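You operate a simulated robot arm through the tools that you are given. There is no shell and no other tool. Be economical: measure what you need, move in short steps, check, and stop when the job is done.

Carry out the task below with a simulated two-armed robot. There is one attempt and no reset: what you move stays moved.

JOB
On the hob worktop, fold the tea towel in half and then in half again.

The check looks at the end state, three seconds after you hand in, the way a careful person would. Anything else that was tipped, shoved, dropped, spilled or broken makes it a failure. Flat cloth is picked up by pressing the open fingertips on it (5 to 10 N) and closing them slowly along it; thin cloth reads only 2 to 8 mm in the jaws.

ROBOT AND FRAMES
Two 7-joint arms with two-finger parallel grippers on one trunk, on a base that drives. Base frame: it is fixed to the floor where the robot stands at the start and does not move with it; the origin is under the middle of the robot, x ahead of it, y to its left, z up; the surface under the hand at the start is at about z = 0.91. Lengths are in m, angles in rad, forces in N, time in s.
The left shoulder is at the start at [0.073, 0.182, 1.086], the right one opposite. With the tool pointing down near the work surface each hand reaches from about 0.28 to 0.74 m from the robot's upright axis, wherever it stands, measured 20 degrees to its own side. Places, roughly: hob worktop [0.6, 0, 0.9]. Payload 3.91 kg a hand.
The tool frame of a hand sits at the grasp point between the pads (the TCP): z along the fingers, y along the line on which they close. The tips reach 0.03 m beyond it. The gripper opens to 0.11 m. The fingers are 0.02 m wide and 0.01 m thick; the gripper's body (0.048 by 0.112 m) begins 0.055 m behind the TCP.
Orientation is told as [roll, pitch, yaw] about the base's x, y, z axes, in that order, counted from this pose: with the fingers straight down and closing along the base's y, the tool's x points along the base's -x, its y along +y and its z along -z.

CONTROLS
- The arms move only by the tool arm_command. It takes "left_rows", "right_rows" or both (then of equal length, played together; a hand with none holds still); each is a list of rows, each a list of 3 entries, a list of its own where there are three numbers: the shift along the tool's x, y, z in m, then the turn, a rotation vector about the tool's x, y, z in rad, then the gripper command, from -1 (shut) to 1 (fully open), values between in proportion. In form: [[[dx, dy, dz], [rx, ry, rz], hand], ...]. A call has 1 to 10 rows; each row shifts and turns the commanded pose from where the row before left it, along the tool's axes as they then stand. Each row takes 0.2 s and may step no farther than 0.05 m and 0.15 rad from the row before; otherwise, or with a gripper value out of range, the whole call is refused. A pose out of reach is approached as far as the arm can. The call stops where the force on the tool passes 40 N (or 10 N more than at its start, if that is more) or the arm is blocked; 0.2 s more then pass. The fingers move at their own pace (about 0.072 m/s each) and stop on an object; they squeeze with about 25 N. The grip force told is the motor's: it shows also when the fingers shut on nothing. Time passes only in rows, and 0.2 s behind the last, so rows that do not move let the fingers close. The reply holds the time, the measured pose of the TCP, the force on the tool along the base axes, the opening and the grip force, in the units named above and with some noise, with the torque about the TCP (base axes, N m) and any sound that the robot's microphone picked up.
- Cameras (640 x 400 px; columns grow to the right, rows downward): "scene" is now at [0.2227, -0.0162, 1.2798]; the picture's right is [-0.20, -0.98, 0.00], its down [-0.51, 0.10, -0.86] and it looks along [0.84, -0.17, -0.52] (base axes); focal length 214 px, centre (320, 200). "left" rides on the left gripper at [0.072, -0.017, -0.103] in its tool frame; the picture's right is [0.23, 0.97, 0.00], its down [-0.76, 0.18, -0.62] and it looks along [-0.61, 0.14, 0.78] (tool axes); focal length 222 px, centre (320, 200). "right" rides on the right gripper at [0.072, 0.017, -0.103] in its tool frame; the picture's right is [-0.23, 0.97, 0.00], its down [-0.76, -0.18, -0.62] and it looks along [-0.61, -0.14, 0.78] (tool axes); focal length 222 px, centre (320, 200). There is no depth. A picture from a camera that has moved, and an enlarged one, comes with that camera's place and axes in the base frame and with its lens.
- get_image(camera): a new picture of that camera. No time passes.
- slide_trunk(by): slides the trunk up (or, below 0, down) by that many m; the arms and the scene camera ride with it, the base frame stays. It gives what a move gives, with no picture.
- drive_base(legs): drives the robot by 1 to 6 legs, each [ahead, left, turn to the left] in m, m and rad, along the robot's own axes; the way and the turn of a leg run together, so that a leg with both is an arc; at most 1.5 m and 3.142 rad a leg. The arms and the cameras ride along, it lands a little off, and it stops where it bumps. It gives what a move gives.
- pan_tilt(pan, tilt): turns the head with the scene camera to pan (to the left, within 1.396 rad either way) and tilt (down, from -0.506 to 1.204), counted from straight ahead of the robot. It gives what a move gives.
- inspect(camera, box): a new picture of the part [left, top, right, bottom] of that camera's present view, enlarged. No time passes.
- job_done(): hands the job in; it is judged then, once.

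Go step by step. Nothing tells you exact positions but the pictures and the camera data: compare them with the known pose of the tool, close in by small moves and look again before you grip or let go. The budget is 120 turns and 108 pictures, counting those below and the enlarged ones. Unless the task says otherwise, let go and move clear before handing in.

The tools are called after "Request:" as a command line: name --argument value ..., lists and objects as JSON in quotes. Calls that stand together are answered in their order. arm_command: Moves the arms, as the interface text tells. Its arguments: {"type":"object","properties":{"left_rows":{"type":"array","items":{"type":"array"}},"right_rows":{"type":"array","items":{"type":"array"}}},"required":[]} The other tools are called the same way: slide_trunk (by) slides the trunk up or down; drive_base (legs) drives the base; pan_tilt (pan, tilt) turns the head that bears the scene camera; get_image (camera) takes a picture; inspect (camera, box) takes an enlarged picture of a part of a camera's view; job_done () hands the job in.

At the start:

```text
time: 0.0
left_ee_pos: [0.3349, 0.1469, 1.1465]
left_ee_rot: [0.001, -0.001, -0.001]
left_wrist_force: [0.1, 0.6, -0.6]
left_moment: [-0.02, 0.0, 0.01]
left_grip_width: 0.1101
left_grasp_force: 0.0
right_ee_pos: [0.4593, -0.1449, 1.1479]
right_ee_rot: [-0.001, 0.0, 0.002]
right_wrist_force: [-0.5, 0.1, 0.1]
right_moment: [-0.03, -0.01, 0.02]
right_grip_width: 0.1099
right_grasp_force: 0.1
trunk travel left (down, up): [-0.35, 0.164]
robot x, y, heading: [-0.0019, 0.0028, 0.001]
head pan, tilt: [-0.204, 0.543]
```

scene: 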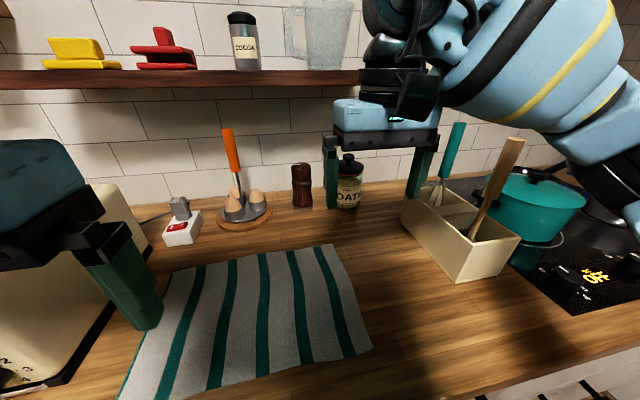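
right: 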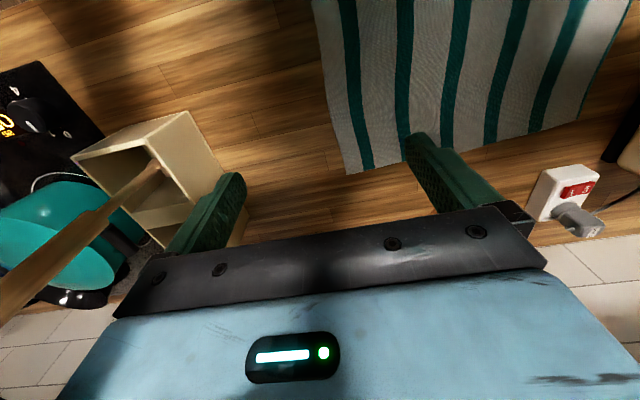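
left: 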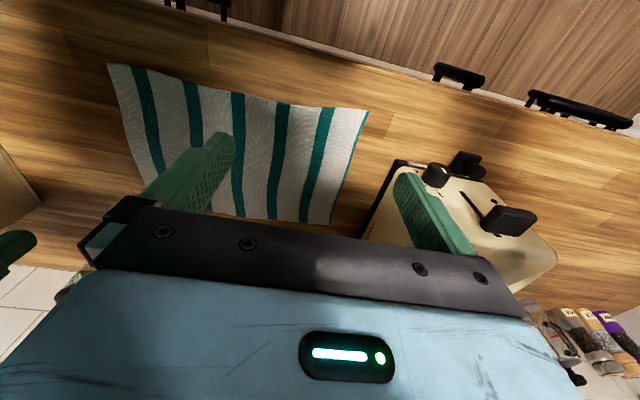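

The towel lies about x 0.35–0.60, y −0.13–0.23, with its stripes along x. I plan to fold the near edge onto the far edge with both hands, then the right half onto the left. First I turn both hands so they close along x.

Request:
arm_command --left_rows '[[[0, 0, 0], [0, 0, -0.15], -0.3], [[0, 0, 0], [0, 0, -0.15], -0.3], [[0, 0, 0], [0, 0, -0.15], -0.3], [[0, 0, 0], [0, 0, -0.15], -0.3], [[0, 0, 0], [0, 0, -0.15], -0.3], [[0, 0, 0], [0, 0, -0.15], -0.3], [[0, 0, 0], [0, 0, -0.15], -0.3], [[0, 0, 0], [0, 0, -0.15], -0.3], [[0, 0, 0], [0, 0, -0.15], -0.3], [[0, 0, 0], [0, 0, -0.15], -0.3]]' --right_rows '[[[0, 0, 0], [0, 0, 0.15], -0.3], [[0, 0, 0], [0, 0, 0.15], -0.3], [[0, 0, 0], [0, 0, 0.15], -0.3], [[0, 0, 0], [0, 0, 0.15], -0.3], [[0, 0, 0], [0, 0, 0.15], -0.3], [[0, 0, 0], [0, 0, 0.15], -0.3], [[0, 0, 0], [0, 0, 0.15], -0.3], [[0, 0, 0], [0, 0, 0.15], -0.3], [[0, 0, 0], [0, 0, 0.15], -0.3], [[0, 0, 0], [0, 0, 0.15], -0.3]]'

Request:
pan_tilt --pan 0.1 --tilt 0.85

Request:
get_image --camera "scene"

```text
time: 2.2
left_ee_pos: [0.3332, 0.1481, 1.1469]
left_ee_rot: [-0.001, 0.001, 1.503]
left_wrist_force: [-1.2, -0.3, 1.2]
left_moment: [0.01, -0.02, -0.01]
left_grip_width: 0.0384
left_grasp_force: 0.0
right_ee_pos: [0.4586, -0.1439, 1.148]
right_ee_rot: [0.001, -0.002, -1.501]
right_wrist_force: [0.2, -0.3, 0.6]
right_moment: [0.01, -0.03, 0.01]
right_grip_width: 0.0386
right_grasp_force: 0.1
trunk travel left (down, up): [-0.35, 0.164]
robot x, y, heading: [-0.0006, -0.0005, -0.001]
head pan, tilt: [-0.204, 0.543]
```

```text
time: 3.0
left_ee_pos: [0.3356, 0.1468, 1.1475]
left_ee_rot: [0.002, 0.001, 1.501]
left_wrist_force: [0.2, -0.3, -0.1]
left_moment: [0.01, -0.01, -0.02]
left_grip_width: 0.0385
left_grasp_force: 0.1
right_ee_pos: [0.4593, -0.1451, 1.1474]
right_ee_rot: [-0.002, -0.001, -1.501]
right_wrist_force: [0.2, 0.8, -0.1]
right_moment: [-0.05, 0.01, -0.03]
right_grip_width: 0.0386
right_grasp_force: 0.0
trunk travel left (down, up): [-0.35, 0.164]
robot x, y, heading: [-0.0028, -0.0009, -0.001]
head pan, tilt: [0.099, 0.85]
```

```text
104 pictures are left
camera scene: at [0.2134, 0.0096, 1.2552], right [0.1, -1.0, 0.0], down [-0.74, -0.07, -0.67], along [0.67, 0.06, -0.74], focal length 214 px, centre (320, 200)
```

scene: 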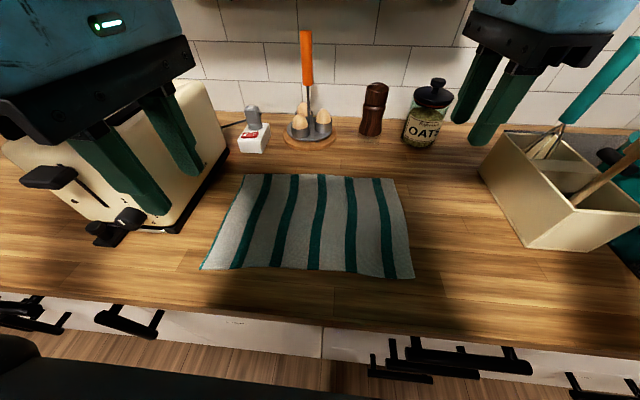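

The corners are consistent across views: near-left (0.347, 0.223), near-right (0.367, −0.131), far-left (0.590, 0.232), far-right (0.608, −0.132). I bring both hands over the near edge, just above the cloth.

Request:
arm_command --left_rows '[[[-0.017, -0.012, 0.02], [0, 0, 0], -0.3], [[-0.017, -0.012, 0.03], [0, 0, 0], -0.3], [[-0.0166, -0.0115, 0.04], [0, 0, 0], -0.3], [[0, 0, 0.04], [0, 0, -0.12], -0.3], [[0, 0, 0.04], [0, 0, 0], -0.3], [[0, 0, 0], [0, 0, 0], -0.3]]' --right_rows '[[[0.015, -0.023, 0.02], [0, 0, 0], -0.3], [[0.015, -0.022, 0.03], [0, 0, 0], -0.3], [[0.015, -0.022, 0.04], [0, 0, 0], -0.3], [[0, 0, 0.04], [0, 0, 0], -0.3], [[0, 0, 0.04], [0, 0, 0], -0.3], [[0, 0, 0], [0, 0, 0], -0.3]]'

Request:
get_image --camera "scene"

Request:
get_image --camera "left"

Request:
get_image --camera "right"

```text
time: 4.4
left_ee_pos: [0.3748, 0.1945, 0.9774]
left_ee_rot: [-0.002, 0.0, 1.621]
left_wrist_force: [0.1, 0.0, -0.3]
left_moment: [0.06, 0.0, -0.01]
left_grip_width: 0.0386
left_grasp_force: 0.1
right_ee_pos: [0.3875, -0.1041, 0.9788]
right_ee_rot: [0.002, -0.002, -1.498]
right_wrist_force: [0.0, 0.3, 0.0]
right_moment: [0.03, 0.0, 0.02]
right_grip_width: 0.0385
right_grasp_force: 0.1
trunk travel left (down, up): [-0.35, 0.164]
robot x, y, heading: [0.0026, 0.0025, -0.004]
head pan, tilt: [0.099, 0.85]
```

```text
103 pictures are left
camera scene: at [0.212, 0.0098, 1.254], right [0.1, -0.99, 0.0], down [-0.75, -0.07, -0.66], along [0.66, 0.07, -0.75], focal length 214 px, centre (320, 200)
```

scene: 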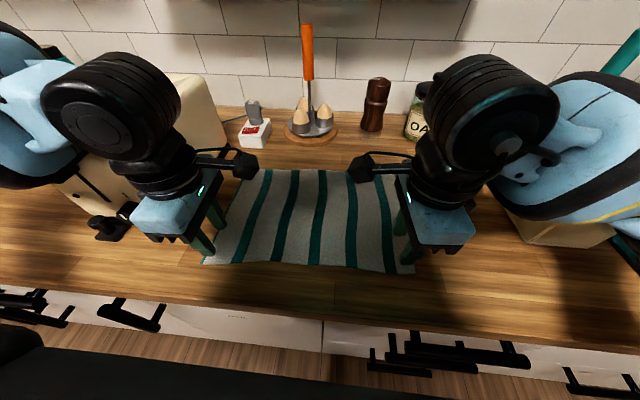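

```text
102 pictures are left
camera left: at [0.3947, 0.124, 1.0805], right [-0.96, -0.27, 0.0], down [-0.22, 0.75, 0.62], along [-0.17, 0.6, -0.78], focal length 222 px, centre (320, 200)
```

left: 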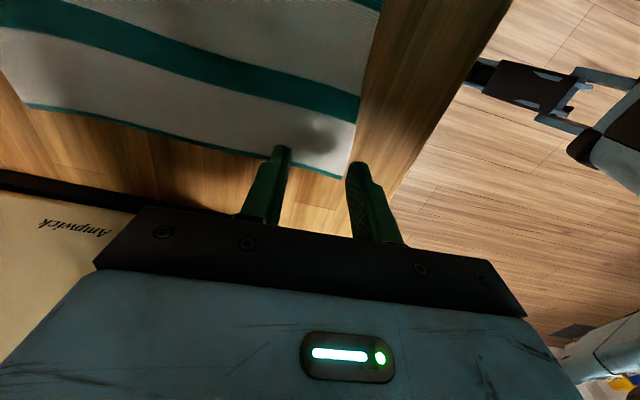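

```text
101 pictures are left
camera right: at [0.4012, -0.0297, 1.0815], right [0.99, -0.16, 0.0], down [-0.12, -0.77, 0.62], along [-0.1, -0.62, -0.78], focal length 222 px, centre (320, 200)
```

right: 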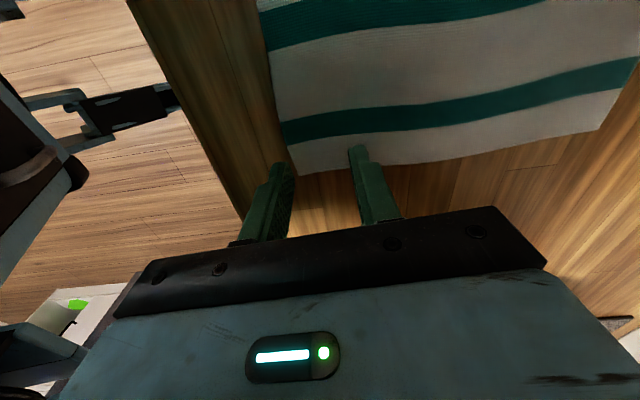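

Both outer fingers sit right at the cloth edge. I nudge them about 7 mm inward and 12 mm toward the corners, then go down to just above the cloth.

Request:
arm_command --left_rows '[[[-0.012, -0.007, 0], [0, 0, 0], -0.3], [[0, 0, 0.015], [0, 0, 0], -0.3], [[0, 0, 0.01], [0, 0, 0], -0.3], [[0, 0, 0], [0, 0, 0], -0.3]]' --right_rows '[[[-0.012, 0.009, 0], [0, 0, 0], -0.3], [[0, 0, 0.015], [0, 0, 0], -0.3], [[0, 0, 0.01], [0, 0, 0], -0.3], [[0, 0, 0], [0, 0, 0], -0.3]]'

Request:
arm_command --left_rows '[[[0, 0, 0.004], [0, 0, 0], -0.3], [[0, 0, 0.003], [0, 0, 0], -0.3], [[0, 0, 0], [0, 0, 0], -0.3]]' --right_rows '[[[0, 0, 0.004], [0, 0, 0], -0.3], [[0, 0, 0.003], [0, 0, 0], -0.3], [[0, 0, 0], [0, 0, 0], -0.3]]'

```text
time: 5.4
left_ee_pos: [0.38, 0.2077, 0.9513]
left_ee_rot: [0.0, 0.0, 1.619]
left_wrist_force: [-0.4, -0.2, 0.5]
left_moment: [0.01, -0.01, 0.0]
left_grip_width: 0.0384
left_grasp_force: 0.1
right_ee_pos: [0.3987, -0.1146, 0.9528]
right_ee_rot: [0.0, -0.002, -1.498]
right_wrist_force: [0.5, 0.3, 0.4]
right_moment: [-0.02, -0.01, 0.0]
right_grip_width: 0.0384
right_grasp_force: 0.0
trunk travel left (down, up): [-0.35, 0.164]
robot x, y, heading: [-0.003, 0.0009, -0.001]
head pan, tilt: [0.099, 0.85]
```

```text
time: 6.2
left_ee_pos: [0.3794, 0.2076, 0.9454]
left_ee_rot: [-0.002, -0.001, 1.62]
left_wrist_force: [-0.1, -0.1, -0.6]
left_moment: [0.02, 0.0, 0.02]
left_grip_width: 0.0383
left_grasp_force: 0.1
right_ee_pos: [0.4002, -0.1156, 0.9461]
right_ee_rot: [0.001, 0.0, -1.499]
right_wrist_force: [-0.3, 0.6, -0.8]
right_moment: [0.0, -0.01, -0.01]
right_grip_width: 0.0385
right_grasp_force: 0.1
trunk travel left (down, up): [-0.35, 0.164]
robot x, y, heading: [-0.0008, -0.0004, -0.003]
head pan, tilt: [0.099, 0.85]
```

No contact yet, with the tips about 5 mm above the cloth. I lower further in small steps.

Request:
arm_command --left_rows '[[[0, 0, 0.002], [0, 0, 0], -0.3], [[0, 0, 0.0015], [0, 0, 0], -0.3], [[0, 0, 0], [0, 0, 0], -0.3]]' --right_rows '[[[0, 0, 0.002], [0, 0, 0], -0.3], [[0, 0, 0.0015], [0, 0, 0], -0.3], [[0, 0, 0], [0, 0, 0], -0.3]]'

```text
time: 7.0
left_ee_pos: [0.3779, 0.205, 0.9439]
left_ee_rot: [-0.006, 0.001, 1.621]
left_wrist_force: [-0.5, 0.2, -0.8]
left_moment: [-0.02, 0.01, -0.02]
left_grip_width: 0.0384
left_grasp_force: 0.1
right_ee_pos: [0.3947, -0.1161, 0.944]
right_ee_rot: [0.004, 0.0, -1.5]
right_wrist_force: [1.0, -0.1, 0.5]
right_moment: [-0.02, -0.04, -0.05]
right_grip_width: 0.0385
right_grasp_force: 0.0
trunk travel left (down, up): [-0.35, 0.164]
robot x, y, heading: [0.0042, 0.0012, -0.001]
head pan, tilt: [0.099, 0.85]
```

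Request:
arm_command --left_rows '[[[0, 0, 0.0015], [0, 0, 0], -0.3], [[0, 0, 0], [0, 0, 0], -0.3]]' --right_rows '[[[0, 0, 0.0015], [0, 0, 0], -0.3], [[0, 0, 0], [0, 0, 0], -0.3]]'

```text
time: 7.6
left_ee_pos: [0.3767, 0.2051, 0.9431]
left_ee_rot: [-0.008, 0.001, 1.619]
left_wrist_force: [0.3, 0.7, -0.2]
left_moment: [0.01, -0.02, 0.0]
left_grip_width: 0.0387
left_grasp_force: 0.1
right_ee_pos: [0.3945, -0.1161, 0.9436]
right_ee_rot: [0.005, 0.001, -1.5]
right_wrist_force: [0.6, -0.1, -0.3]
right_moment: [0.0, -0.02, 0.01]
right_grip_width: 0.0384
right_grasp_force: 0.0
trunk travel left (down, up): [-0.35, 0.164]
robot x, y, heading: [-0.0022, 0.003, 0.005]
head pan, tilt: [0.099, 0.85]
```

The arms are drifting slightly as they go down, so I look before pressing further.

Request:
get_image --camera "left"

Request:
get_image --camera "right"

```text
100 pictures are left
camera left: at [0.3956, 0.1357, 1.0474], right [-0.96, -0.27, -0.01], down [-0.22, 0.75, 0.62], along [-0.16, 0.6, -0.78], focal length 222 px, centre (320, 200)
```

left: 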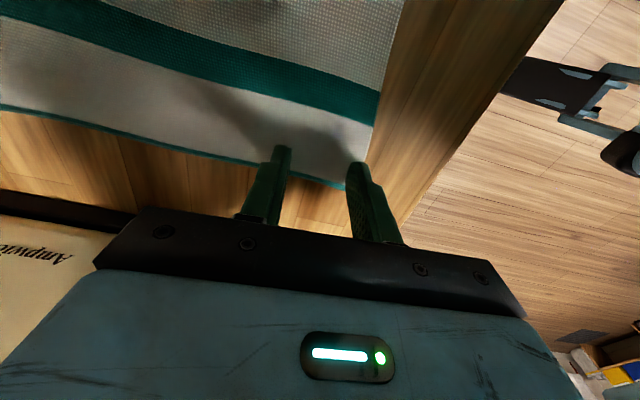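

```text
99 pictures are left
camera right: at [0.4064, -0.0418, 1.0461], right [0.99, -0.16, 0.01], down [-0.13, -0.77, 0.62], along [-0.09, -0.62, -0.78], focal length 222 px, centre (320, 200)
```

right: 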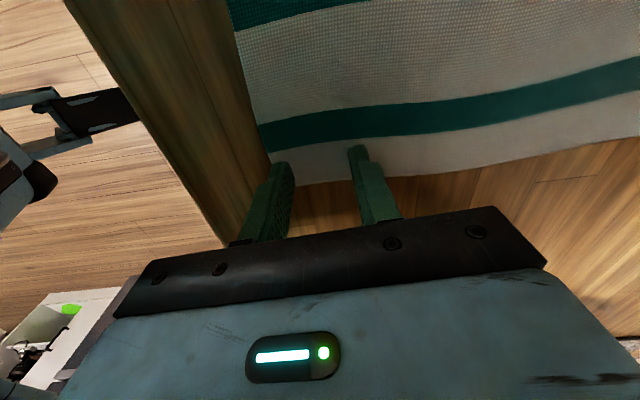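

Request:
arm_command --left_rows '[[[0, -0.003, 0.002], [0, 0, 0], -0.3], [[0, 0, 0], [0, 0, 0], -0.3]]' --right_rows '[[[0, 0.004, 0.002], [0, 0, 0], -0.3], [[0, 0, 0], [0, 0, 0], -0.3]]'

Request:
arm_command --left_rows '[[[0, 0, 0.002], [0, 0, 0], -0.3], [[0, 0, 0], [0, 0, 0], -0.3]]' --right_rows '[[[0, 0, 0.002], [0, 0, 0], -0.3], [[0, 0, 0], [0, 0, 0], -0.3]]'

```text
time: 8.2
left_ee_pos: [0.3787, 0.2062, 0.9437]
left_ee_rot: [-0.015, 0.001, 1.619]
left_wrist_force: [0.4, -0.2, -0.4]
left_moment: [0.0, -0.02, 0.03]
left_grip_width: 0.0384
left_grasp_force: 0.0
right_ee_pos: [0.3963, -0.1159, 0.9428]
right_ee_rot: [0.008, -0.001, -1.5]
right_wrist_force: [0.5, -0.3, 2.2]
right_moment: [-0.05, 0.06, 0.02]
right_grip_width: 0.039
right_grasp_force: 0.1
trunk travel left (down, up): [-0.35, 0.164]
robot x, y, heading: [0.0006, -0.0038, -0.001]
head pan, tilt: [0.099, 0.85]
```

```text
time: 8.8
left_ee_pos: [0.3773, 0.2068, 0.9425]
left_ee_rot: [-0.022, 0.005, 1.619]
left_wrist_force: [0.1, -0.2, 0.4]
left_moment: [0.02, 0.05, 0.05]
left_grip_width: 0.0385
left_grasp_force: 0.1
right_ee_pos: [0.3963, -0.1165, 0.9425]
right_ee_rot: [0.011, 0.0, -1.501]
right_wrist_force: [2.0, -2.1, 17.6]
right_moment: [-0.13, 0.38, 0.05]
right_grip_width: 0.0372
right_grasp_force: 0.0
trunk travel left (down, up): [-0.35, 0.164]
robot x, y, heading: [0.0, 0.0024, 0.0]
head pan, tilt: [0.099, 0.85]
```

The right hand touches at about 17 N, but the left is rolling away from its commanded pose, as if the arm is too folded. I lift both hands and back the base 6 cm to give them room.

Request:
arm_command --left_rows '[[[0, 0, -0.015], [0, 0, 0], -0.3], [[0, 0, -0.02], [0, 0, 0], -0.3], [[0, 0, 0], [0, 0, 0], -0.3]]' --right_rows '[[[0, 0, -0.015], [0, 0, 0], -0.3], [[0, 0, -0.02], [0, 0, 0], -0.3], [[0, 0, 0], [0, 0, 0], -0.3]]'

Request:
drive_base --legs '[[-0.06, 0, 0]]'

```text
time: 9.6
left_ee_pos: [0.3841, 0.2059, 0.9708]
left_ee_rot: [0.001, -0.001, 1.62]
left_wrist_force: [0.3, 0.5, -0.4]
left_moment: [0.01, -0.01, 0.0]
left_grip_width: 0.0387
left_grasp_force: 0.0
right_ee_pos: [0.4031, -0.1148, 0.9722]
right_ee_rot: [0.0, -0.002, -1.499]
right_wrist_force: [0.2, 0.3, 0.6]
right_moment: [0.01, -0.03, 0.0]
right_grip_width: 0.0385
right_grasp_force: 0.1
trunk travel left (down, up): [-0.35, 0.164]
robot x, y, heading: [0.0019, -0.0002, -0.004]
head pan, tilt: [0.099, 0.85]
```

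```text
time: 10.6
left_ee_pos: [0.3233, 0.2066, 0.9701]
left_ee_rot: [0.0, 0.0, 1.62]
left_wrist_force: [0.1, 0.6, 0.0]
left_moment: [0.02, -0.03, 0.03]
left_grip_width: 0.0386
left_grasp_force: 0.1
right_ee_pos: [0.3432, -0.1157, 0.9707]
right_ee_rot: [0.002, -0.001, -1.498]
right_wrist_force: [-0.2, -0.2, 0.1]
right_moment: [0.0, -0.05, 0.01]
right_grip_width: 0.0386
right_grasp_force: 0.1
trunk travel left (down, up): [-0.35, 0.164]
robot x, y, heading: [-0.0609, -0.0017, -0.005]
head pan, tilt: [0.099, 0.85]
```

Now I move both hands forward again, over the cloth edge.

Request:
arm_command --left_rows '[[[0, -0.0275, 0], [0, 0, 0], -0.3], [[0, -0.0275, 0], [0, 0, 0], -0.3], [[0, 0, 0.012], [0, 0, 0], -0.3], [[0, 0, 0.01], [0, 0, 0], -0.3], [[0, 0, 0], [0, 0, 0], -0.3], [[0, 0, 0], [0, 0, 0], -0.3]]' --right_rows '[[[0, 0.026, 0], [0, 0, 0], -0.3], [[0, 0.026, 0], [0, 0, 0], -0.3], [[0, 0, 0.012], [0, 0, 0], -0.3], [[0, 0, 0.01], [0, 0, 0], -0.3], [[0, 0, 0], [0, 0, 0], -0.3], [[0, 0, 0], [0, 0, 0], -0.3]]'

Request:
get_image --camera "left"

Request:
get_image --camera "right"

```text
time: 12.0
left_ee_pos: [0.379, 0.2098, 0.9488]
left_ee_rot: [0.0, -0.001, 1.621]
left_wrist_force: [1.0, -0.4, 0.1]
left_moment: [0.06, -0.01, -0.02]
left_grip_width: 0.0385
left_grasp_force: 0.1
right_ee_pos: [0.3963, -0.1109, 0.9495]
right_ee_rot: [-0.002, 0.001, -1.499]
right_wrist_force: [0.4, 1.0, 0.9]
right_moment: [0.0, -0.01, -0.04]
right_grip_width: 0.0387
right_grasp_force: 0.0
trunk travel left (down, up): [-0.35, 0.164]
robot x, y, heading: [-0.0614, -0.001, 0.0]
head pan, tilt: [0.099, 0.85]
```

```text
98 pictures are left
camera left: at [0.3991, 0.1392, 1.0532], right [-0.96, -0.27, 0.0], down [-0.21, 0.75, 0.62], along [-0.17, 0.6, -0.78], focal length 222 px, centre (320, 200)
```

left: 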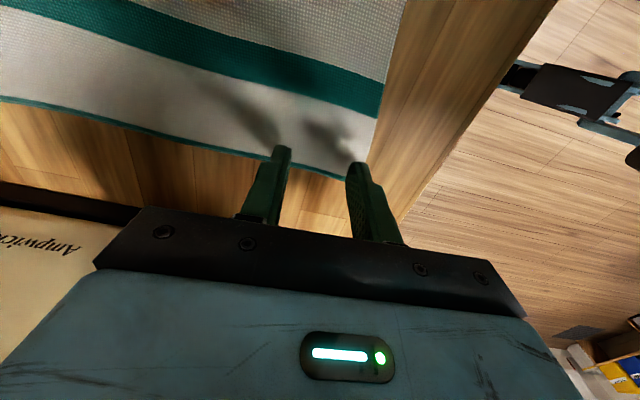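

```text
97 pictures are left
camera right: at [0.4081, -0.0373, 1.0527], right [0.99, -0.16, 0.0], down [-0.12, -0.77, 0.62], along [-0.1, -0.62, -0.78], focal length 222 px, centre (320, 200)
```

right: 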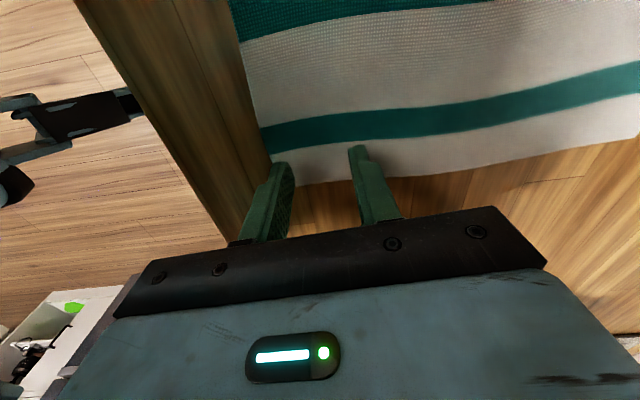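

Request:
arm_command --left_rows '[[[0, 0, 0.003], [0, 0, 0], -0.3], [[0, 0, 0.002], [0, 0, 0], -0.3], [[0, 0, 0], [0, 0, 0], -0.3]]' --right_rows '[[[0, 0, 0.003], [0, 0, 0], -0.3], [[0, 0, 0.003], [0, 0, 0], -0.3], [[0, 0, 0], [0, 0, 0], -0.3]]'

Request:
arm_command --left_rows '[[[0, 0, 0.0015], [0, 0, 0], -0.3], [[0, 0, 0], [0, 0, 0], -0.3]]' --right_rows '[[[0, 0, 0.0015], [0, 0, 0], -0.3], [[0, 0, 0], [0, 0, 0], -0.3]]'

```text
time: 12.8
left_ee_pos: [0.3791, 0.2099, 0.9438]
left_ee_rot: [-0.001, 0.001, 1.62]
left_wrist_force: [-0.2, -1.3, 0.3]
left_moment: [0.03, -0.06, -0.01]
left_grip_width: 0.0383
left_grasp_force: 0.1
right_ee_pos: [0.3955, -0.1123, 0.9431]
right_ee_rot: [-0.001, 0.0, -1.499]
right_wrist_force: [-0.3, 0.4, -0.2]
right_moment: [-0.02, -0.01, -0.02]
right_grip_width: 0.0385
right_grasp_force: 0.0
trunk travel left (down, up): [-0.35, 0.164]
robot x, y, heading: [-0.057, -0.0, 0.004]
head pan, tilt: [0.099, 0.85]
```

```text
time: 13.4
left_ee_pos: [0.3783, 0.2102, 0.9432]
left_ee_rot: [0.001, 0.0, 1.619]
left_wrist_force: [-0.9, 0.3, 0.1]
left_moment: [0.0, -0.04, -0.01]
left_grip_width: 0.0385
left_grasp_force: 0.1
right_ee_pos: [0.3951, -0.1112, 0.9427]
right_ee_rot: [0.0, -0.002, -1.499]
right_wrist_force: [-0.9, 0.4, -1.3]
right_moment: [0.02, 0.0, 0.0]
right_grip_width: 0.0384
right_grasp_force: 0.0
trunk travel left (down, up): [-0.35, 0.164]
robot x, y, heading: [-0.0611, 0.0011, -0.002]
head pan, tilt: [0.099, 0.85]
```

Request:
arm_command --left_rows '[[[0, 0, 0.001], [0, 0, 0], -0.3], [[0, 0, 0], [0, 0, 0], -0.3]]' --right_rows '[[[0, 0, 0.0008], [0, 0, 0], -0.3], [[0, 0, 0], [0, 0, 0], -0.3]]'

```text
time: 14.0
left_ee_pos: [0.3793, 0.2097, 0.9417]
left_ee_rot: [-0.001, 0.0, 1.621]
left_wrist_force: [0.2, -0.2, 1.6]
left_moment: [0.01, -0.01, -0.02]
left_grip_width: 0.0386
left_grasp_force: 0.1
right_ee_pos: [0.3954, -0.1113, 0.9417]
right_ee_rot: [0.003, -0.001, -1.5]
right_wrist_force: [0.5, -0.3, 2.2]
right_moment: [-0.03, 0.02, -0.03]
right_grip_width: 0.0383
right_grasp_force: 0.0
trunk travel left (down, up): [-0.35, 0.164]
robot x, y, heading: [-0.0582, 0.0058, -0.003]
head pan, tilt: [0.099, 0.85]
```

Both hands are just touching, at about 2 N. I press slightly more.

Request:
arm_command --left_rows '[[[0, 0, 0.0009], [0, 0, 0], -0.3], [[0, 0, 0], [0, 0, 0], -0.3]]' --right_rows '[[[0, 0, 0.0008], [0, 0, 0], -0.3], [[0, 0, 0], [0, 0, 0], -0.3]]'

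```text
time: 14.6
left_ee_pos: [0.3786, 0.2101, 0.9411]
left_ee_rot: [-0.002, 0.0, 1.62]
left_wrist_force: [0.9, 1.2, 11.1]
left_moment: [0.08, 0.07, -0.03]
left_grip_width: 0.0381
left_grasp_force: 0.0
right_ee_pos: [0.3945, -0.1104, 0.9414]
right_ee_rot: [0.003, 0.0, -1.498]
right_wrist_force: [1.8, 1.1, 5.4]
right_moment: [-0.01, 0.07, -0.01]
right_grip_width: 0.0384
right_grasp_force: 0.1
trunk travel left (down, up): [-0.35, 0.164]
robot x, y, heading: [-0.0633, -0.0009, 0.003]
head pan, tilt: [0.099, 0.85]
```

The press is now 11 N left and 5 N right, so I close slowly.

Request:
arm_command --left_rows '[[[0, 0, 0], [0, 0, 0], -0.38], [[0, 0, 0], [0, 0, 0], -0.46], [[0, 0, 0], [0, 0, 0], -0.54], [[0, 0, 0], [0, 0, 0], -0.62], [[0, 0, 0], [0, 0, 0], -0.7], [[0, 0, 0], [0, 0, 0], -0.78], [[0, 0, 0], [0, 0, 0], -0.86], [[0, 0, 0], [0, 0, 0], -0.94], [[0, 0, 0], [0, 0, 0], -1], [[0, 0, 0], [0, 0, 0], -1]]' --right_rows '[[[0, 0, 0.0002], [0, 0, 0], -0.38], [[0, 0, 0], [0, 0, 0], -0.46], [[0, 0, 0], [0, 0, 0], -0.54], [[0, 0, 0], [0, 0, 0], -0.62], [[0, 0, 0], [0, 0, 0], -0.7], [[0, 0, 0], [0, 0, 0], -0.78], [[0, 0, 0], [0, 0, 0], -0.86], [[0, 0, 0], [0, 0, 0], -0.94], [[0, 0, 0], [0, 0, 0], -1], [[0, 0, 0], [0, 0, 0], -1]]'

Request:
get_image --camera "left"

Request:
get_image --camera "right"

```text
time: 16.8
left_ee_pos: [0.3773, 0.2088, 0.941]
left_ee_rot: [-0.002, -0.001, 1.619]
left_wrist_force: [1.4, -0.7, 19.4]
left_moment: [0.0, -0.05, -0.01]
left_grip_width: 0.0069
left_grasp_force: 25.2
right_ee_pos: [0.3945, -0.1119, 0.9415]
right_ee_rot: [0.001, 0.0, -1.499]
right_wrist_force: [-0.1, 1.6, 12.2]
right_moment: [0.0, 0.07, 0.0]
right_grip_width: 0.0025
right_grasp_force: 25.0
trunk travel left (down, up): [-0.35, 0.164]
robot x, y, heading: [-0.0611, 0.0007, -0.005]
head pan, tilt: [0.099, 0.85]
```

```text
96 pictures are left
camera left: at [0.3977, 0.1387, 1.0459], right [-0.96, -0.27, 0.0], down [-0.22, 0.75, 0.62], along [-0.17, 0.6, -0.78], focal length 222 px, centre (320, 200)
```

left: 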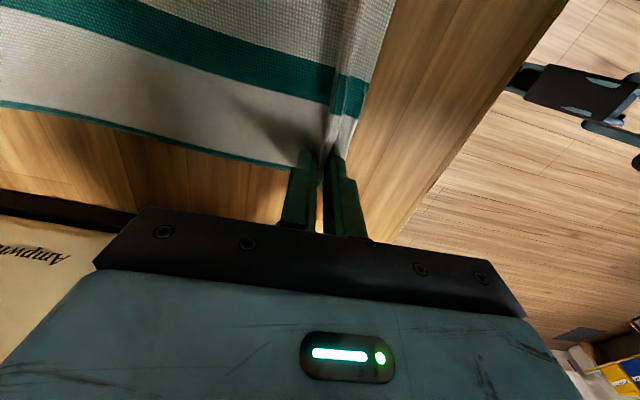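

```text
95 pictures are left
camera right: at [0.4069, -0.0378, 1.0447], right [0.99, -0.16, 0.0], down [-0.12, -0.77, 0.62], along [-0.1, -0.62, -0.78], focal length 222 px, centre (320, 200)
```

right: 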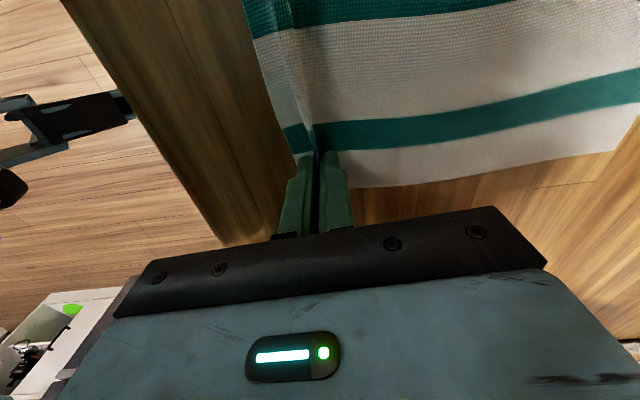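

Both hands have gripped: 7 mm left, 2.5 mm right. I lift a little and check.

Request:
arm_command --left_rows '[[[0, 0, -0.01], [0, 0, 0], -1], [[0, 0, -0.02], [0, 0, 0], -1], [[0, 0, -0.02], [0, 0, 0], -1], [[0, 0, 0], [0, 0, 0], -1]]' --right_rows '[[[0, 0, -0.01], [0, 0, 0], -1], [[0, 0, -0.02], [0, 0, 0], -1], [[0, 0, -0.02], [0, 0, 0], -1], [[0, 0, 0], [0, 0, 0], -1]]'

Request:
get_image --camera "left"

Request:
get_image --camera "right"

Request:
get_image --camera "scene"

```text
time: 17.8
left_ee_pos: [0.3787, 0.2098, 0.9905]
left_ee_rot: [-0.001, -0.001, 1.62]
left_wrist_force: [0.7, 0.2, -0.3]
left_moment: [0.01, -0.01, -0.01]
left_grip_width: 0.0061
left_grasp_force: 25.0
right_ee_pos: [0.3969, -0.1116, 0.9909]
right_ee_rot: [0.002, -0.003, -1.501]
right_wrist_force: [0.2, 0.1, -0.1]
right_moment: [-0.07, -0.02, 0.03]
right_grip_width: 0.0021
right_grasp_force: 24.9
trunk travel left (down, up): [-0.35, 0.164]
robot x, y, heading: [-0.0602, -0.0027, -0.002]
head pan, tilt: [0.099, 0.85]
```

```text
94 pictures are left
camera left: at [0.399, 0.1392, 1.0944], right [-0.96, -0.27, 0.0], down [-0.21, 0.75, 0.62], along [-0.17, 0.6, -0.78], focal length 222 px, centre (320, 200)
```

left: 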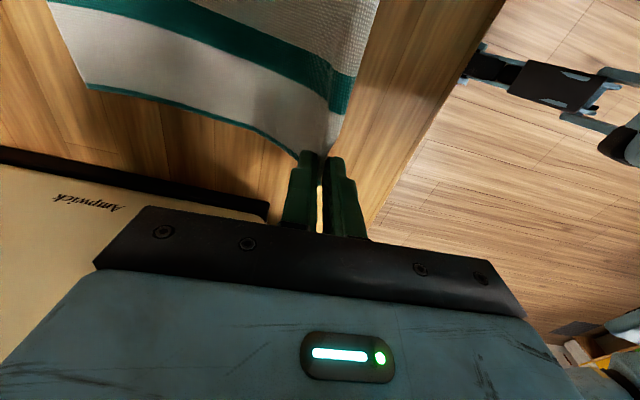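

```text
93 pictures are left
camera right: at [0.4091, -0.0369, 1.0939], right [0.99, -0.16, 0.0], down [-0.12, -0.77, 0.62], along [-0.1, -0.62, -0.78], focal length 222 px, centre (320, 200)
```

right: 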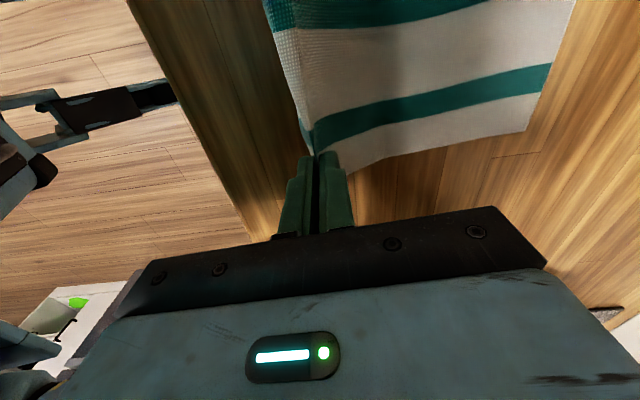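

```text
92 pictures are left
camera scene: at [0.1529, 0.0099, 1.2538], right [0.1, -0.99, 0.0], down [-0.75, -0.07, -0.66], along [0.66, 0.07, -0.75], focal length 214 px, centre (320, 200)
```

scene: 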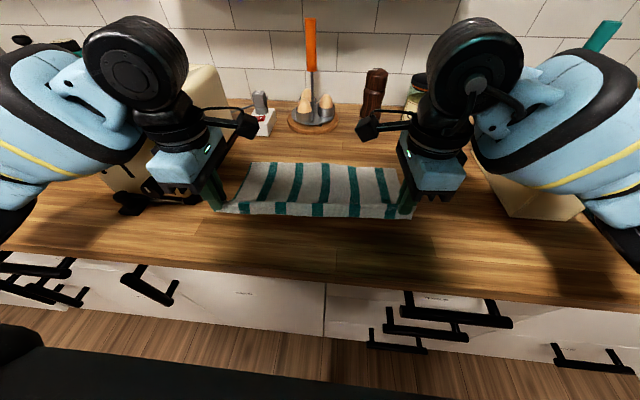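

The near edge is lifted at both corners. I carry it up to the top of the arc over the fold line.

Request:
arm_command --left_rows '[[[0.0003, -0.016, -0.013], [0, 0, 0], -1], [[0.0003, -0.016, -0.012], [0, 0, 0], -1], [[0.0003, -0.016, -0.01], [0, 0, 0], -1], [[0.0003, -0.016, -0.008], [0, 0, 0], -1], [[0.0003, -0.016, -0.005], [0, 0, 0], -1], [[0.0003, -0.016, -0.0035], [0, 0, 0], -1], [[0, 0, 0], [0, 0, 0], -1]]' --right_rows '[[[-0.001, 0.016, -0.013], [0, 0, 0], -1], [[-0.001, 0.016, -0.012], [0, 0, 0], -1], [[-0.001, 0.016, -0.01], [0, 0, 0], -1], [[-0.001, 0.016, -0.008], [0, 0, 0], -1], [[-0.001, 0.016, -0.005], [0, 0, 0], -1], [[-0.001, 0.016, -0.0035], [0, 0, 0], -1], [[0, 0, 0], [0, 0, 0], -1]]'

Request:
get_image --camera "scene"

Request:
get_image --camera "right"

```text
time: 19.4
left_ee_pos: [0.4741, 0.2125, 1.0425]
left_ee_rot: [0.001, 0.0, 1.62]
left_wrist_force: [0.0, 0.1, 0.7]
left_moment: [-0.04, -0.04, -0.04]
left_grip_width: 0.0062
left_grasp_force: 24.9
right_ee_pos: [0.4925, -0.1107, 1.0413]
right_ee_rot: [0.0, -0.002, -1.5]
right_wrist_force: [-0.8, 0.9, 0.7]
right_moment: [0.0, 0.0, 0.0]
right_grip_width: 0.0025
right_grasp_force: 25.0
trunk travel left (down, up): [-0.35, 0.164]
robot x, y, heading: [-0.0554, -0.0039, -0.002]
head pan, tilt: [0.099, 0.85]
```

```text
91 pictures are left
camera scene: at [0.1524, 0.0099, 1.2539], right [0.1, -0.99, 0.0], down [-0.75, -0.07, -0.66], along [0.66, 0.07, -0.75], focal length 214 px, centre (320, 200)
```

scene: 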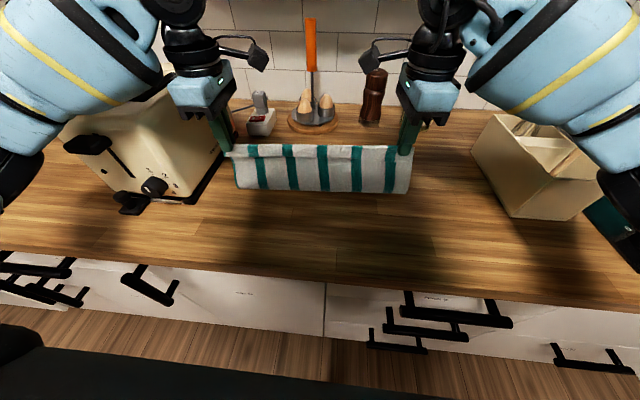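

```text
90 pictures are left
camera right: at [0.5047, -0.036, 1.1448], right [0.99, -0.16, 0.0], down [-0.12, -0.77, 0.62], along [-0.1, -0.62, -0.78], focal length 222 px, centre (320, 200)
```

right: 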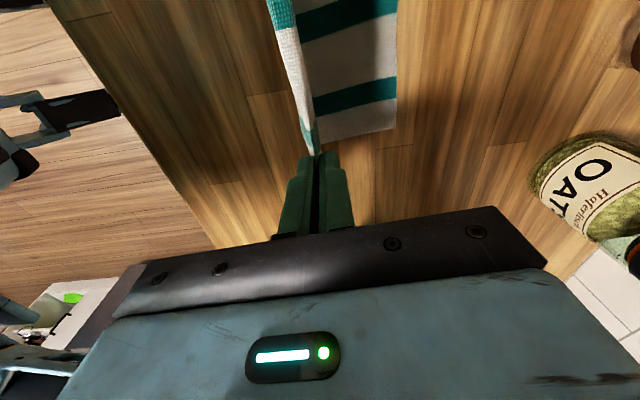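

The towel's far edge has slid back a bit, to about x 0.57 on the right. I check the left side too before lowering.

Request:
get_image --camera "left"

Request:
inspect --camera "scene" --box '[200, 120, 440, 270]'

```text
89 pictures are left
camera left: at [0.4949, 0.142, 1.1464], right [-0.96, -0.27, 0.0], down [-0.21, 0.75, 0.62], along [-0.17, 0.6, -0.78], focal length 222 px, centre (320, 200)
```

left: 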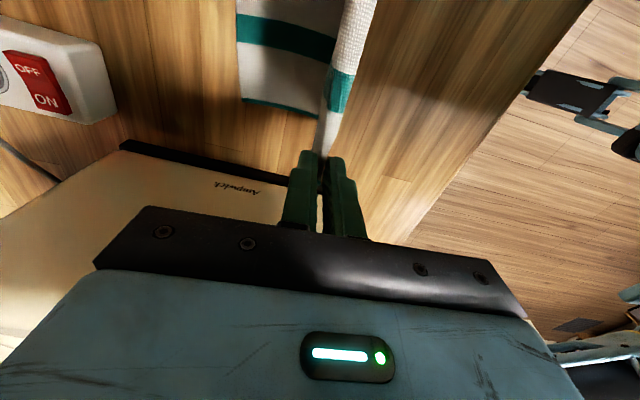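

```text
2.67 times, centred on (320, 195) of scene
camera zoom: at [0.1524, 0.0099, 1.2539], right [0.1, -0.99, 0.0], down [-0.75, -0.07, -0.66], along [0.66, 0.07, -0.75], focal length 572 px, centre (320, 213)
```

zoom: 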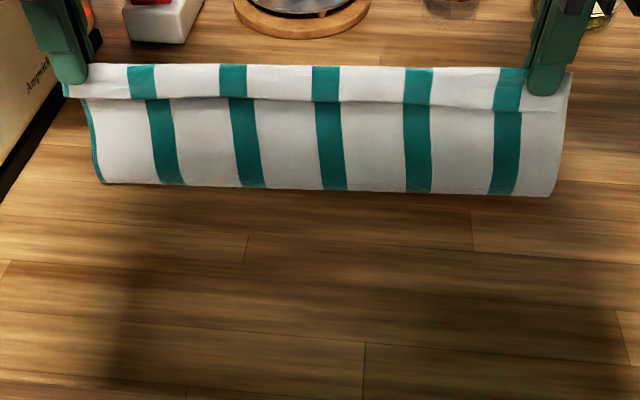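

The grip took about 2 cm of the edge as a loose flap, which would leave a rolled hem. I lay the edge back down and regrip with the outer fingers right at the edge.

Request:
arm_command --left_rows '[[[-0.0003, 0.016, 0.0035], [0, 0, 0], -1], [[-0.0003, 0.016, 0.005], [0, 0, 0], -1], [[-0.0003, 0.016, 0.008], [0, 0, 0], -1], [[-0.0003, 0.016, 0.01], [0, 0, 0], -1], [[-0.0003, 0.016, 0.012], [0, 0, 0], -1], [[-0.0003, 0.016, 0.013], [0, 0, 0], -1], [[0, 0, 0], [0, 0, 0], -1]]' --right_rows '[[[0.001, -0.016, 0.0035], [0, 0, 0], -1], [[0.001, -0.016, 0.005], [0, 0, 0], -1], [[0.001, -0.016, 0.008], [0, 0, 0], -1], [[0.001, -0.016, 0.01], [0, 0, 0], -1], [[0.001, -0.016, 0.012], [0, 0, 0], -1], [[0.001, -0.016, 0.013], [0, 0, 0], -1], [[0, 0, 0], [0, 0, 0], -1]]'

Request:
drive_base --legs '[[-0.035, 0, 0]]'

Request:
get_image --camera "scene"

Request:
get_image --camera "right"

Request:
get_image --camera "left"

```text
time: 21.0
left_ee_pos: [0.3785, 0.2097, 0.9909]
left_ee_rot: [0.001, -0.002, 1.62]
left_wrist_force: [1.2, 0.9, 0.4]
left_moment: [0.0, 0.02, 0.01]
left_grip_width: 0.0059
left_grasp_force: 25.0
right_ee_pos: [0.3967, -0.1111, 0.9911]
right_ee_rot: [0.0, 0.001, -1.499]
right_wrist_force: [0.0, 1.0, -0.3]
right_moment: [0.01, -0.02, 0.02]
right_grip_width: 0.0023
right_grasp_force: 24.6
trunk travel left (down, up): [-0.35, 0.164]
robot x, y, heading: [-0.0596, -0.0012, 0.004]
head pan, tilt: [0.099, 0.85]
```

```text
time: 21.8
left_ee_pos: [0.3441, 0.2116, 0.9911]
left_ee_rot: [0.001, 0.0, 1.621]
left_wrist_force: [0.5, 0.2, 0.1]
left_moment: [0.0, 0.02, -0.01]
left_grip_width: 0.0061
left_grasp_force: 25.5
right_ee_pos: [0.3601, -0.1118, 0.9916]
right_ee_rot: [0.002, -0.001, -1.497]
right_wrist_force: [-0.4, 0.4, 0.9]
right_moment: [0.04, 0.01, -0.01]
right_grip_width: 0.0023
right_grasp_force: 24.6
trunk travel left (down, up): [-0.35, 0.164]
robot x, y, heading: [-0.0953, -0.0005, -0.0]
head pan, tilt: [0.099, 0.85]
```

```text
87 pictures are left
camera scene: at [0.1173, 0.0099, 1.254], right [0.1, -1.0, 0.0], down [-0.75, -0.07, -0.66], along [0.66, 0.07, -0.75], focal length 214 px, centre (320, 200)
```

scene: 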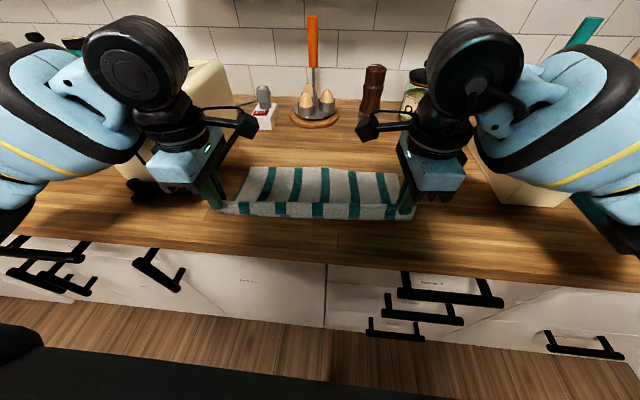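

```text
86 pictures are left
camera right: at [0.3733, -0.0371, 1.0941], right [0.99, -0.16, 0.0], down [-0.12, -0.77, 0.62], along [-0.1, -0.62, -0.78], focal length 222 px, centre (320, 200)
```

right: 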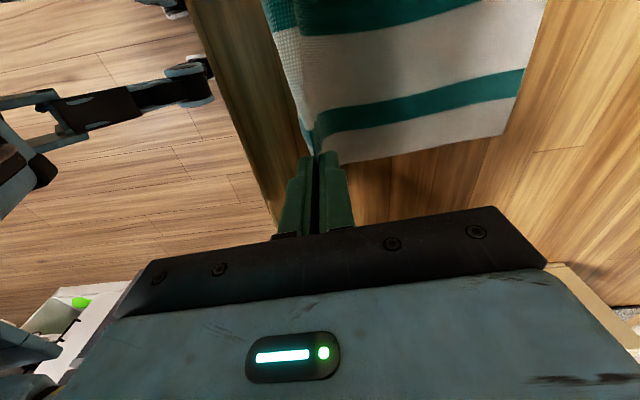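

```text
85 pictures are left
camera left: at [0.3637, 0.1394, 1.0951], right [-0.96, -0.27, 0.0], down [-0.21, 0.75, 0.62], along [-0.17, 0.6, -0.78], focal length 222 px, centre (320, 200)
```

left: 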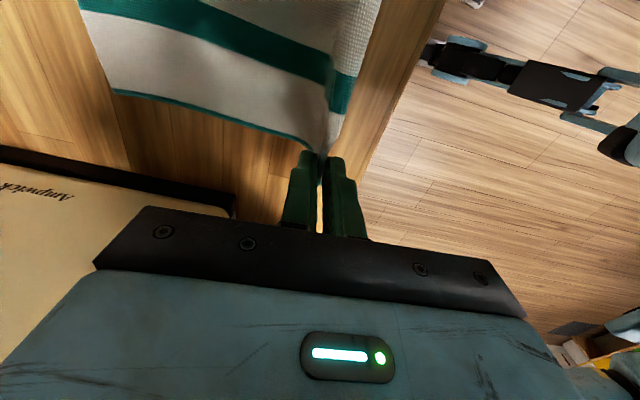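

The towel slid and bunched while coming back. I lift it clear so it hangs from both hands, then lay it out flat again.

Request:
arm_command --left_rows '[[[0, -0.01, -0.025], [0, 0, 0], -1], [[0, -0.01, -0.025], [0, 0, 0], -1], [[0, -0.01, -0.025], [0, 0, 0], -1], [[0, -0.01, -0.025], [0, 0, 0], -1], [[0, -0.01, -0.025], [0, 0, 0], -1], [[0, -0.01, -0.025], [0, 0, 0], -1], [[0, 0, -0.025], [0, 0, 0], -1], [[0, 0, -0.025], [0, 0, 0], -1], [[0, 0, 0], [0, 0, 0], -1]]' --right_rows '[[[0, 0.01, -0.025], [0, 0, 0], -1], [[0, 0.01, -0.025], [0, 0, 0], -1], [[0, 0.01, -0.025], [0, 0, 0], -1], [[0, 0.01, -0.025], [0, 0, 0], -1], [[0, 0.01, -0.025], [0, 0, 0], -1], [[0, 0.01, -0.025], [0, 0, 0], -1], [[0, 0, -0.025], [0, 0, 0], -1], [[0, 0, -0.025], [0, 0, 0], -1], [[0, 0, 0], [0, 0, 0], -1]]'

Request:
drive_base --legs '[[0.035, 0, 0]]'

Request:
get_image --camera "scene"

Request:
get_image --camera "right"

```text
time: 23.8
left_ee_pos: [0.4057, 0.2122, 1.1895]
left_ee_rot: [0.004, -0.001, 1.619]
left_wrist_force: [0.1, 0.3, -0.5]
left_moment: [0.01, 0.02, 0.02]
left_grip_width: 0.0058
left_grasp_force: 25.4
right_ee_pos: [0.4218, -0.1075, 1.1904]
right_ee_rot: [0.001, -0.001, -1.501]
right_wrist_force: [0.1, -0.4, -0.3]
right_moment: [0.02, -0.01, 0.0]
right_grip_width: 0.0024
right_grasp_force: 25.3
trunk travel left (down, up): [-0.35, 0.164]
robot x, y, heading: [-0.0939, 0.0017, 0.002]
head pan, tilt: [0.099, 0.85]
```

```text
time: 24.7
left_ee_pos: [0.4384, 0.2128, 1.1894]
left_ee_rot: [0.001, 0.0, 1.619]
left_wrist_force: [-0.3, 0.0, 0.6]
left_moment: [0.03, -0.01, 0.0]
left_grip_width: 0.0064
left_grasp_force: 25.0
right_ee_pos: [0.4562, -0.1071, 1.1904]
right_ee_rot: [-0.001, -0.002, -1.497]
right_wrist_force: [0.9, 0.0, 0.6]
right_moment: [-0.03, 0.03, 0.02]
right_grip_width: 0.0025
right_grasp_force: 24.8
trunk travel left (down, up): [-0.35, 0.164]
robot x, y, heading: [-0.0588, 0.002, -0.0]
head pan, tilt: [0.099, 0.85]
```

```text
84 pictures are left
camera scene: at [0.1522, 0.0098, 1.2539], right [0.1, -1.0, 0.0], down [-0.75, -0.07, -0.66], along [0.66, 0.07, -0.75], focal length 214 px, centre (320, 200)
```

scene: 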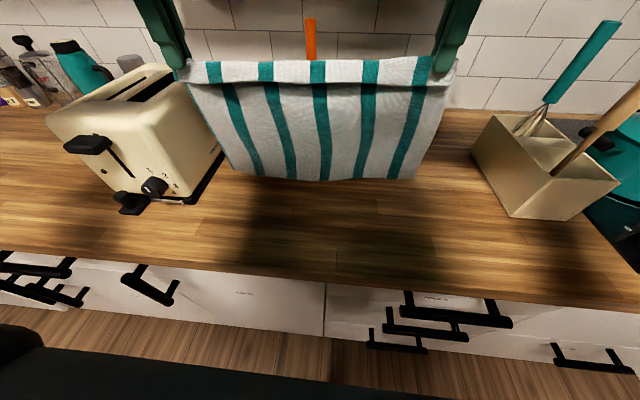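

```text
83 pictures are left
camera right: at [0.4679, -0.0323, 1.2937], right [0.99, -0.16, 0.0], down [-0.12, -0.77, 0.62], along [-0.1, -0.62, -0.78], focal length 222 px, centre (320, 200)
```

right: 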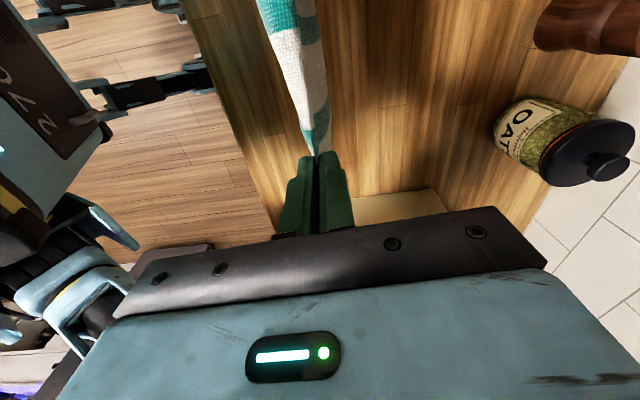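

The towel hangs free, with the bottom edge about 3 cm above the worktop. I move forward and lower so the bottom edge lands near x ≈ 0.58.

Request:
arm_command --left_rows '[[[0.0007, -0.025, 0], [0, 0, 0], -1], [[0.0007, -0.026, 0], [0, 0, 0], -1], [[0.0007, -0.026, 0], [0, 0, 0], -1], [[0.0007, -0.026, 0], [0, 0, 0], -1], [[0.0007, -0.026, 0], [0, 0, 0], -1], [[0, 0, 0], [0, 0, 0], -1], [[0, 0, 0.015], [0, 0, 0], -1], [[0, 0, 0.015], [0, 0, 0], -1], [[0, 0, 0], [0, 0, 0], -1]]' --right_rows '[[[-0.002, 0.025, 0], [0, 0, 0], -1], [[-0.002, 0.026, 0], [0, 0, 0], -1], [[-0.002, 0.026, 0], [0, 0, 0], -1], [[-0.002, 0.026, 0], [0, 0, 0], -1], [[-0.002, 0.026, 0], [0, 0, 0], -1], [[0, 0, 0], [0, 0, 0], -1], [[0, 0, 0.015], [0, 0, 0], -1], [[0, 0, 0.015], [0, 0, 0], -1], [[0, 0, 0], [0, 0, 0], -1]]'

Request:
get_image --camera "scene"

Request:
get_image --camera "left"

```text
time: 26.7
left_ee_pos: [0.5668, 0.2167, 1.16]
left_ee_rot: [0.0, 0.001, 1.619]
left_wrist_force: [-0.1, -2.4, -0.4]
left_moment: [-0.03, -0.02, 0.0]
left_grip_width: 0.0059
left_grasp_force: 25.2
right_ee_pos: [0.5675, -0.1088, 1.1556]
right_ee_rot: [0.0, -0.002, -1.499]
right_wrist_force: [-0.4, 0.8, 0.4]
right_moment: [0.05, -0.03, 0.02]
right_grip_width: 0.0024
right_grasp_force: 24.6
right hand out of reach, approached as far as the arm can: row 5
trunk travel left (down, up): [-0.35, 0.164]
robot x, y, heading: [-0.061, -0.003, 0.001]
head pan, tilt: [0.099, 0.85]
```

```text
82 pictures are left
camera scene: at [0.1521, 0.0099, 1.2539], right [0.1, -1.0, 0.0], down [-0.75, -0.07, -0.66], along [0.66, 0.07, -0.75], focal length 214 px, centre (320, 200)
```

scene: 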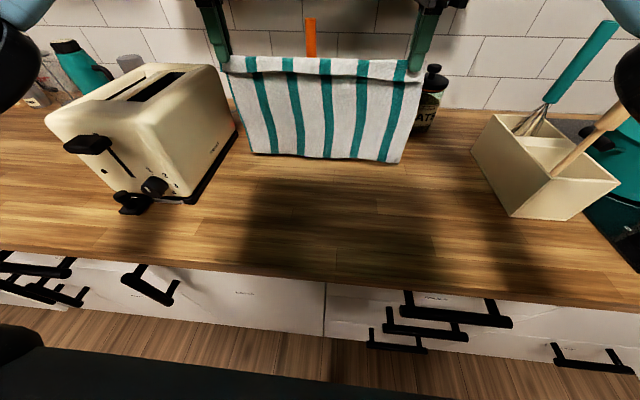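

```text
81 pictures are left
camera left: at [0.5877, 0.1457, 1.2639], right [-0.96, -0.27, 0.0], down [-0.21, 0.75, 0.62], along [-0.17, 0.6, -0.78], focal length 222 px, centre (320, 200)
```

left: 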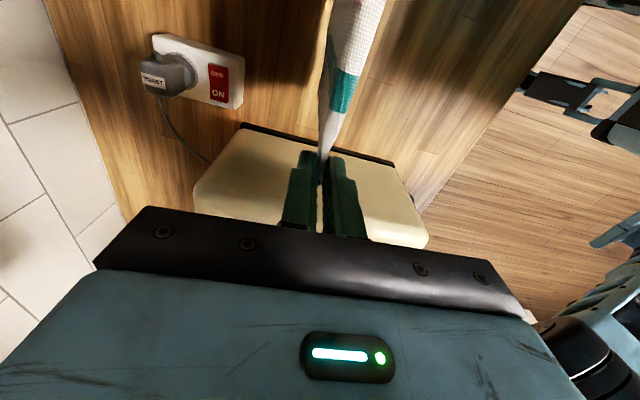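

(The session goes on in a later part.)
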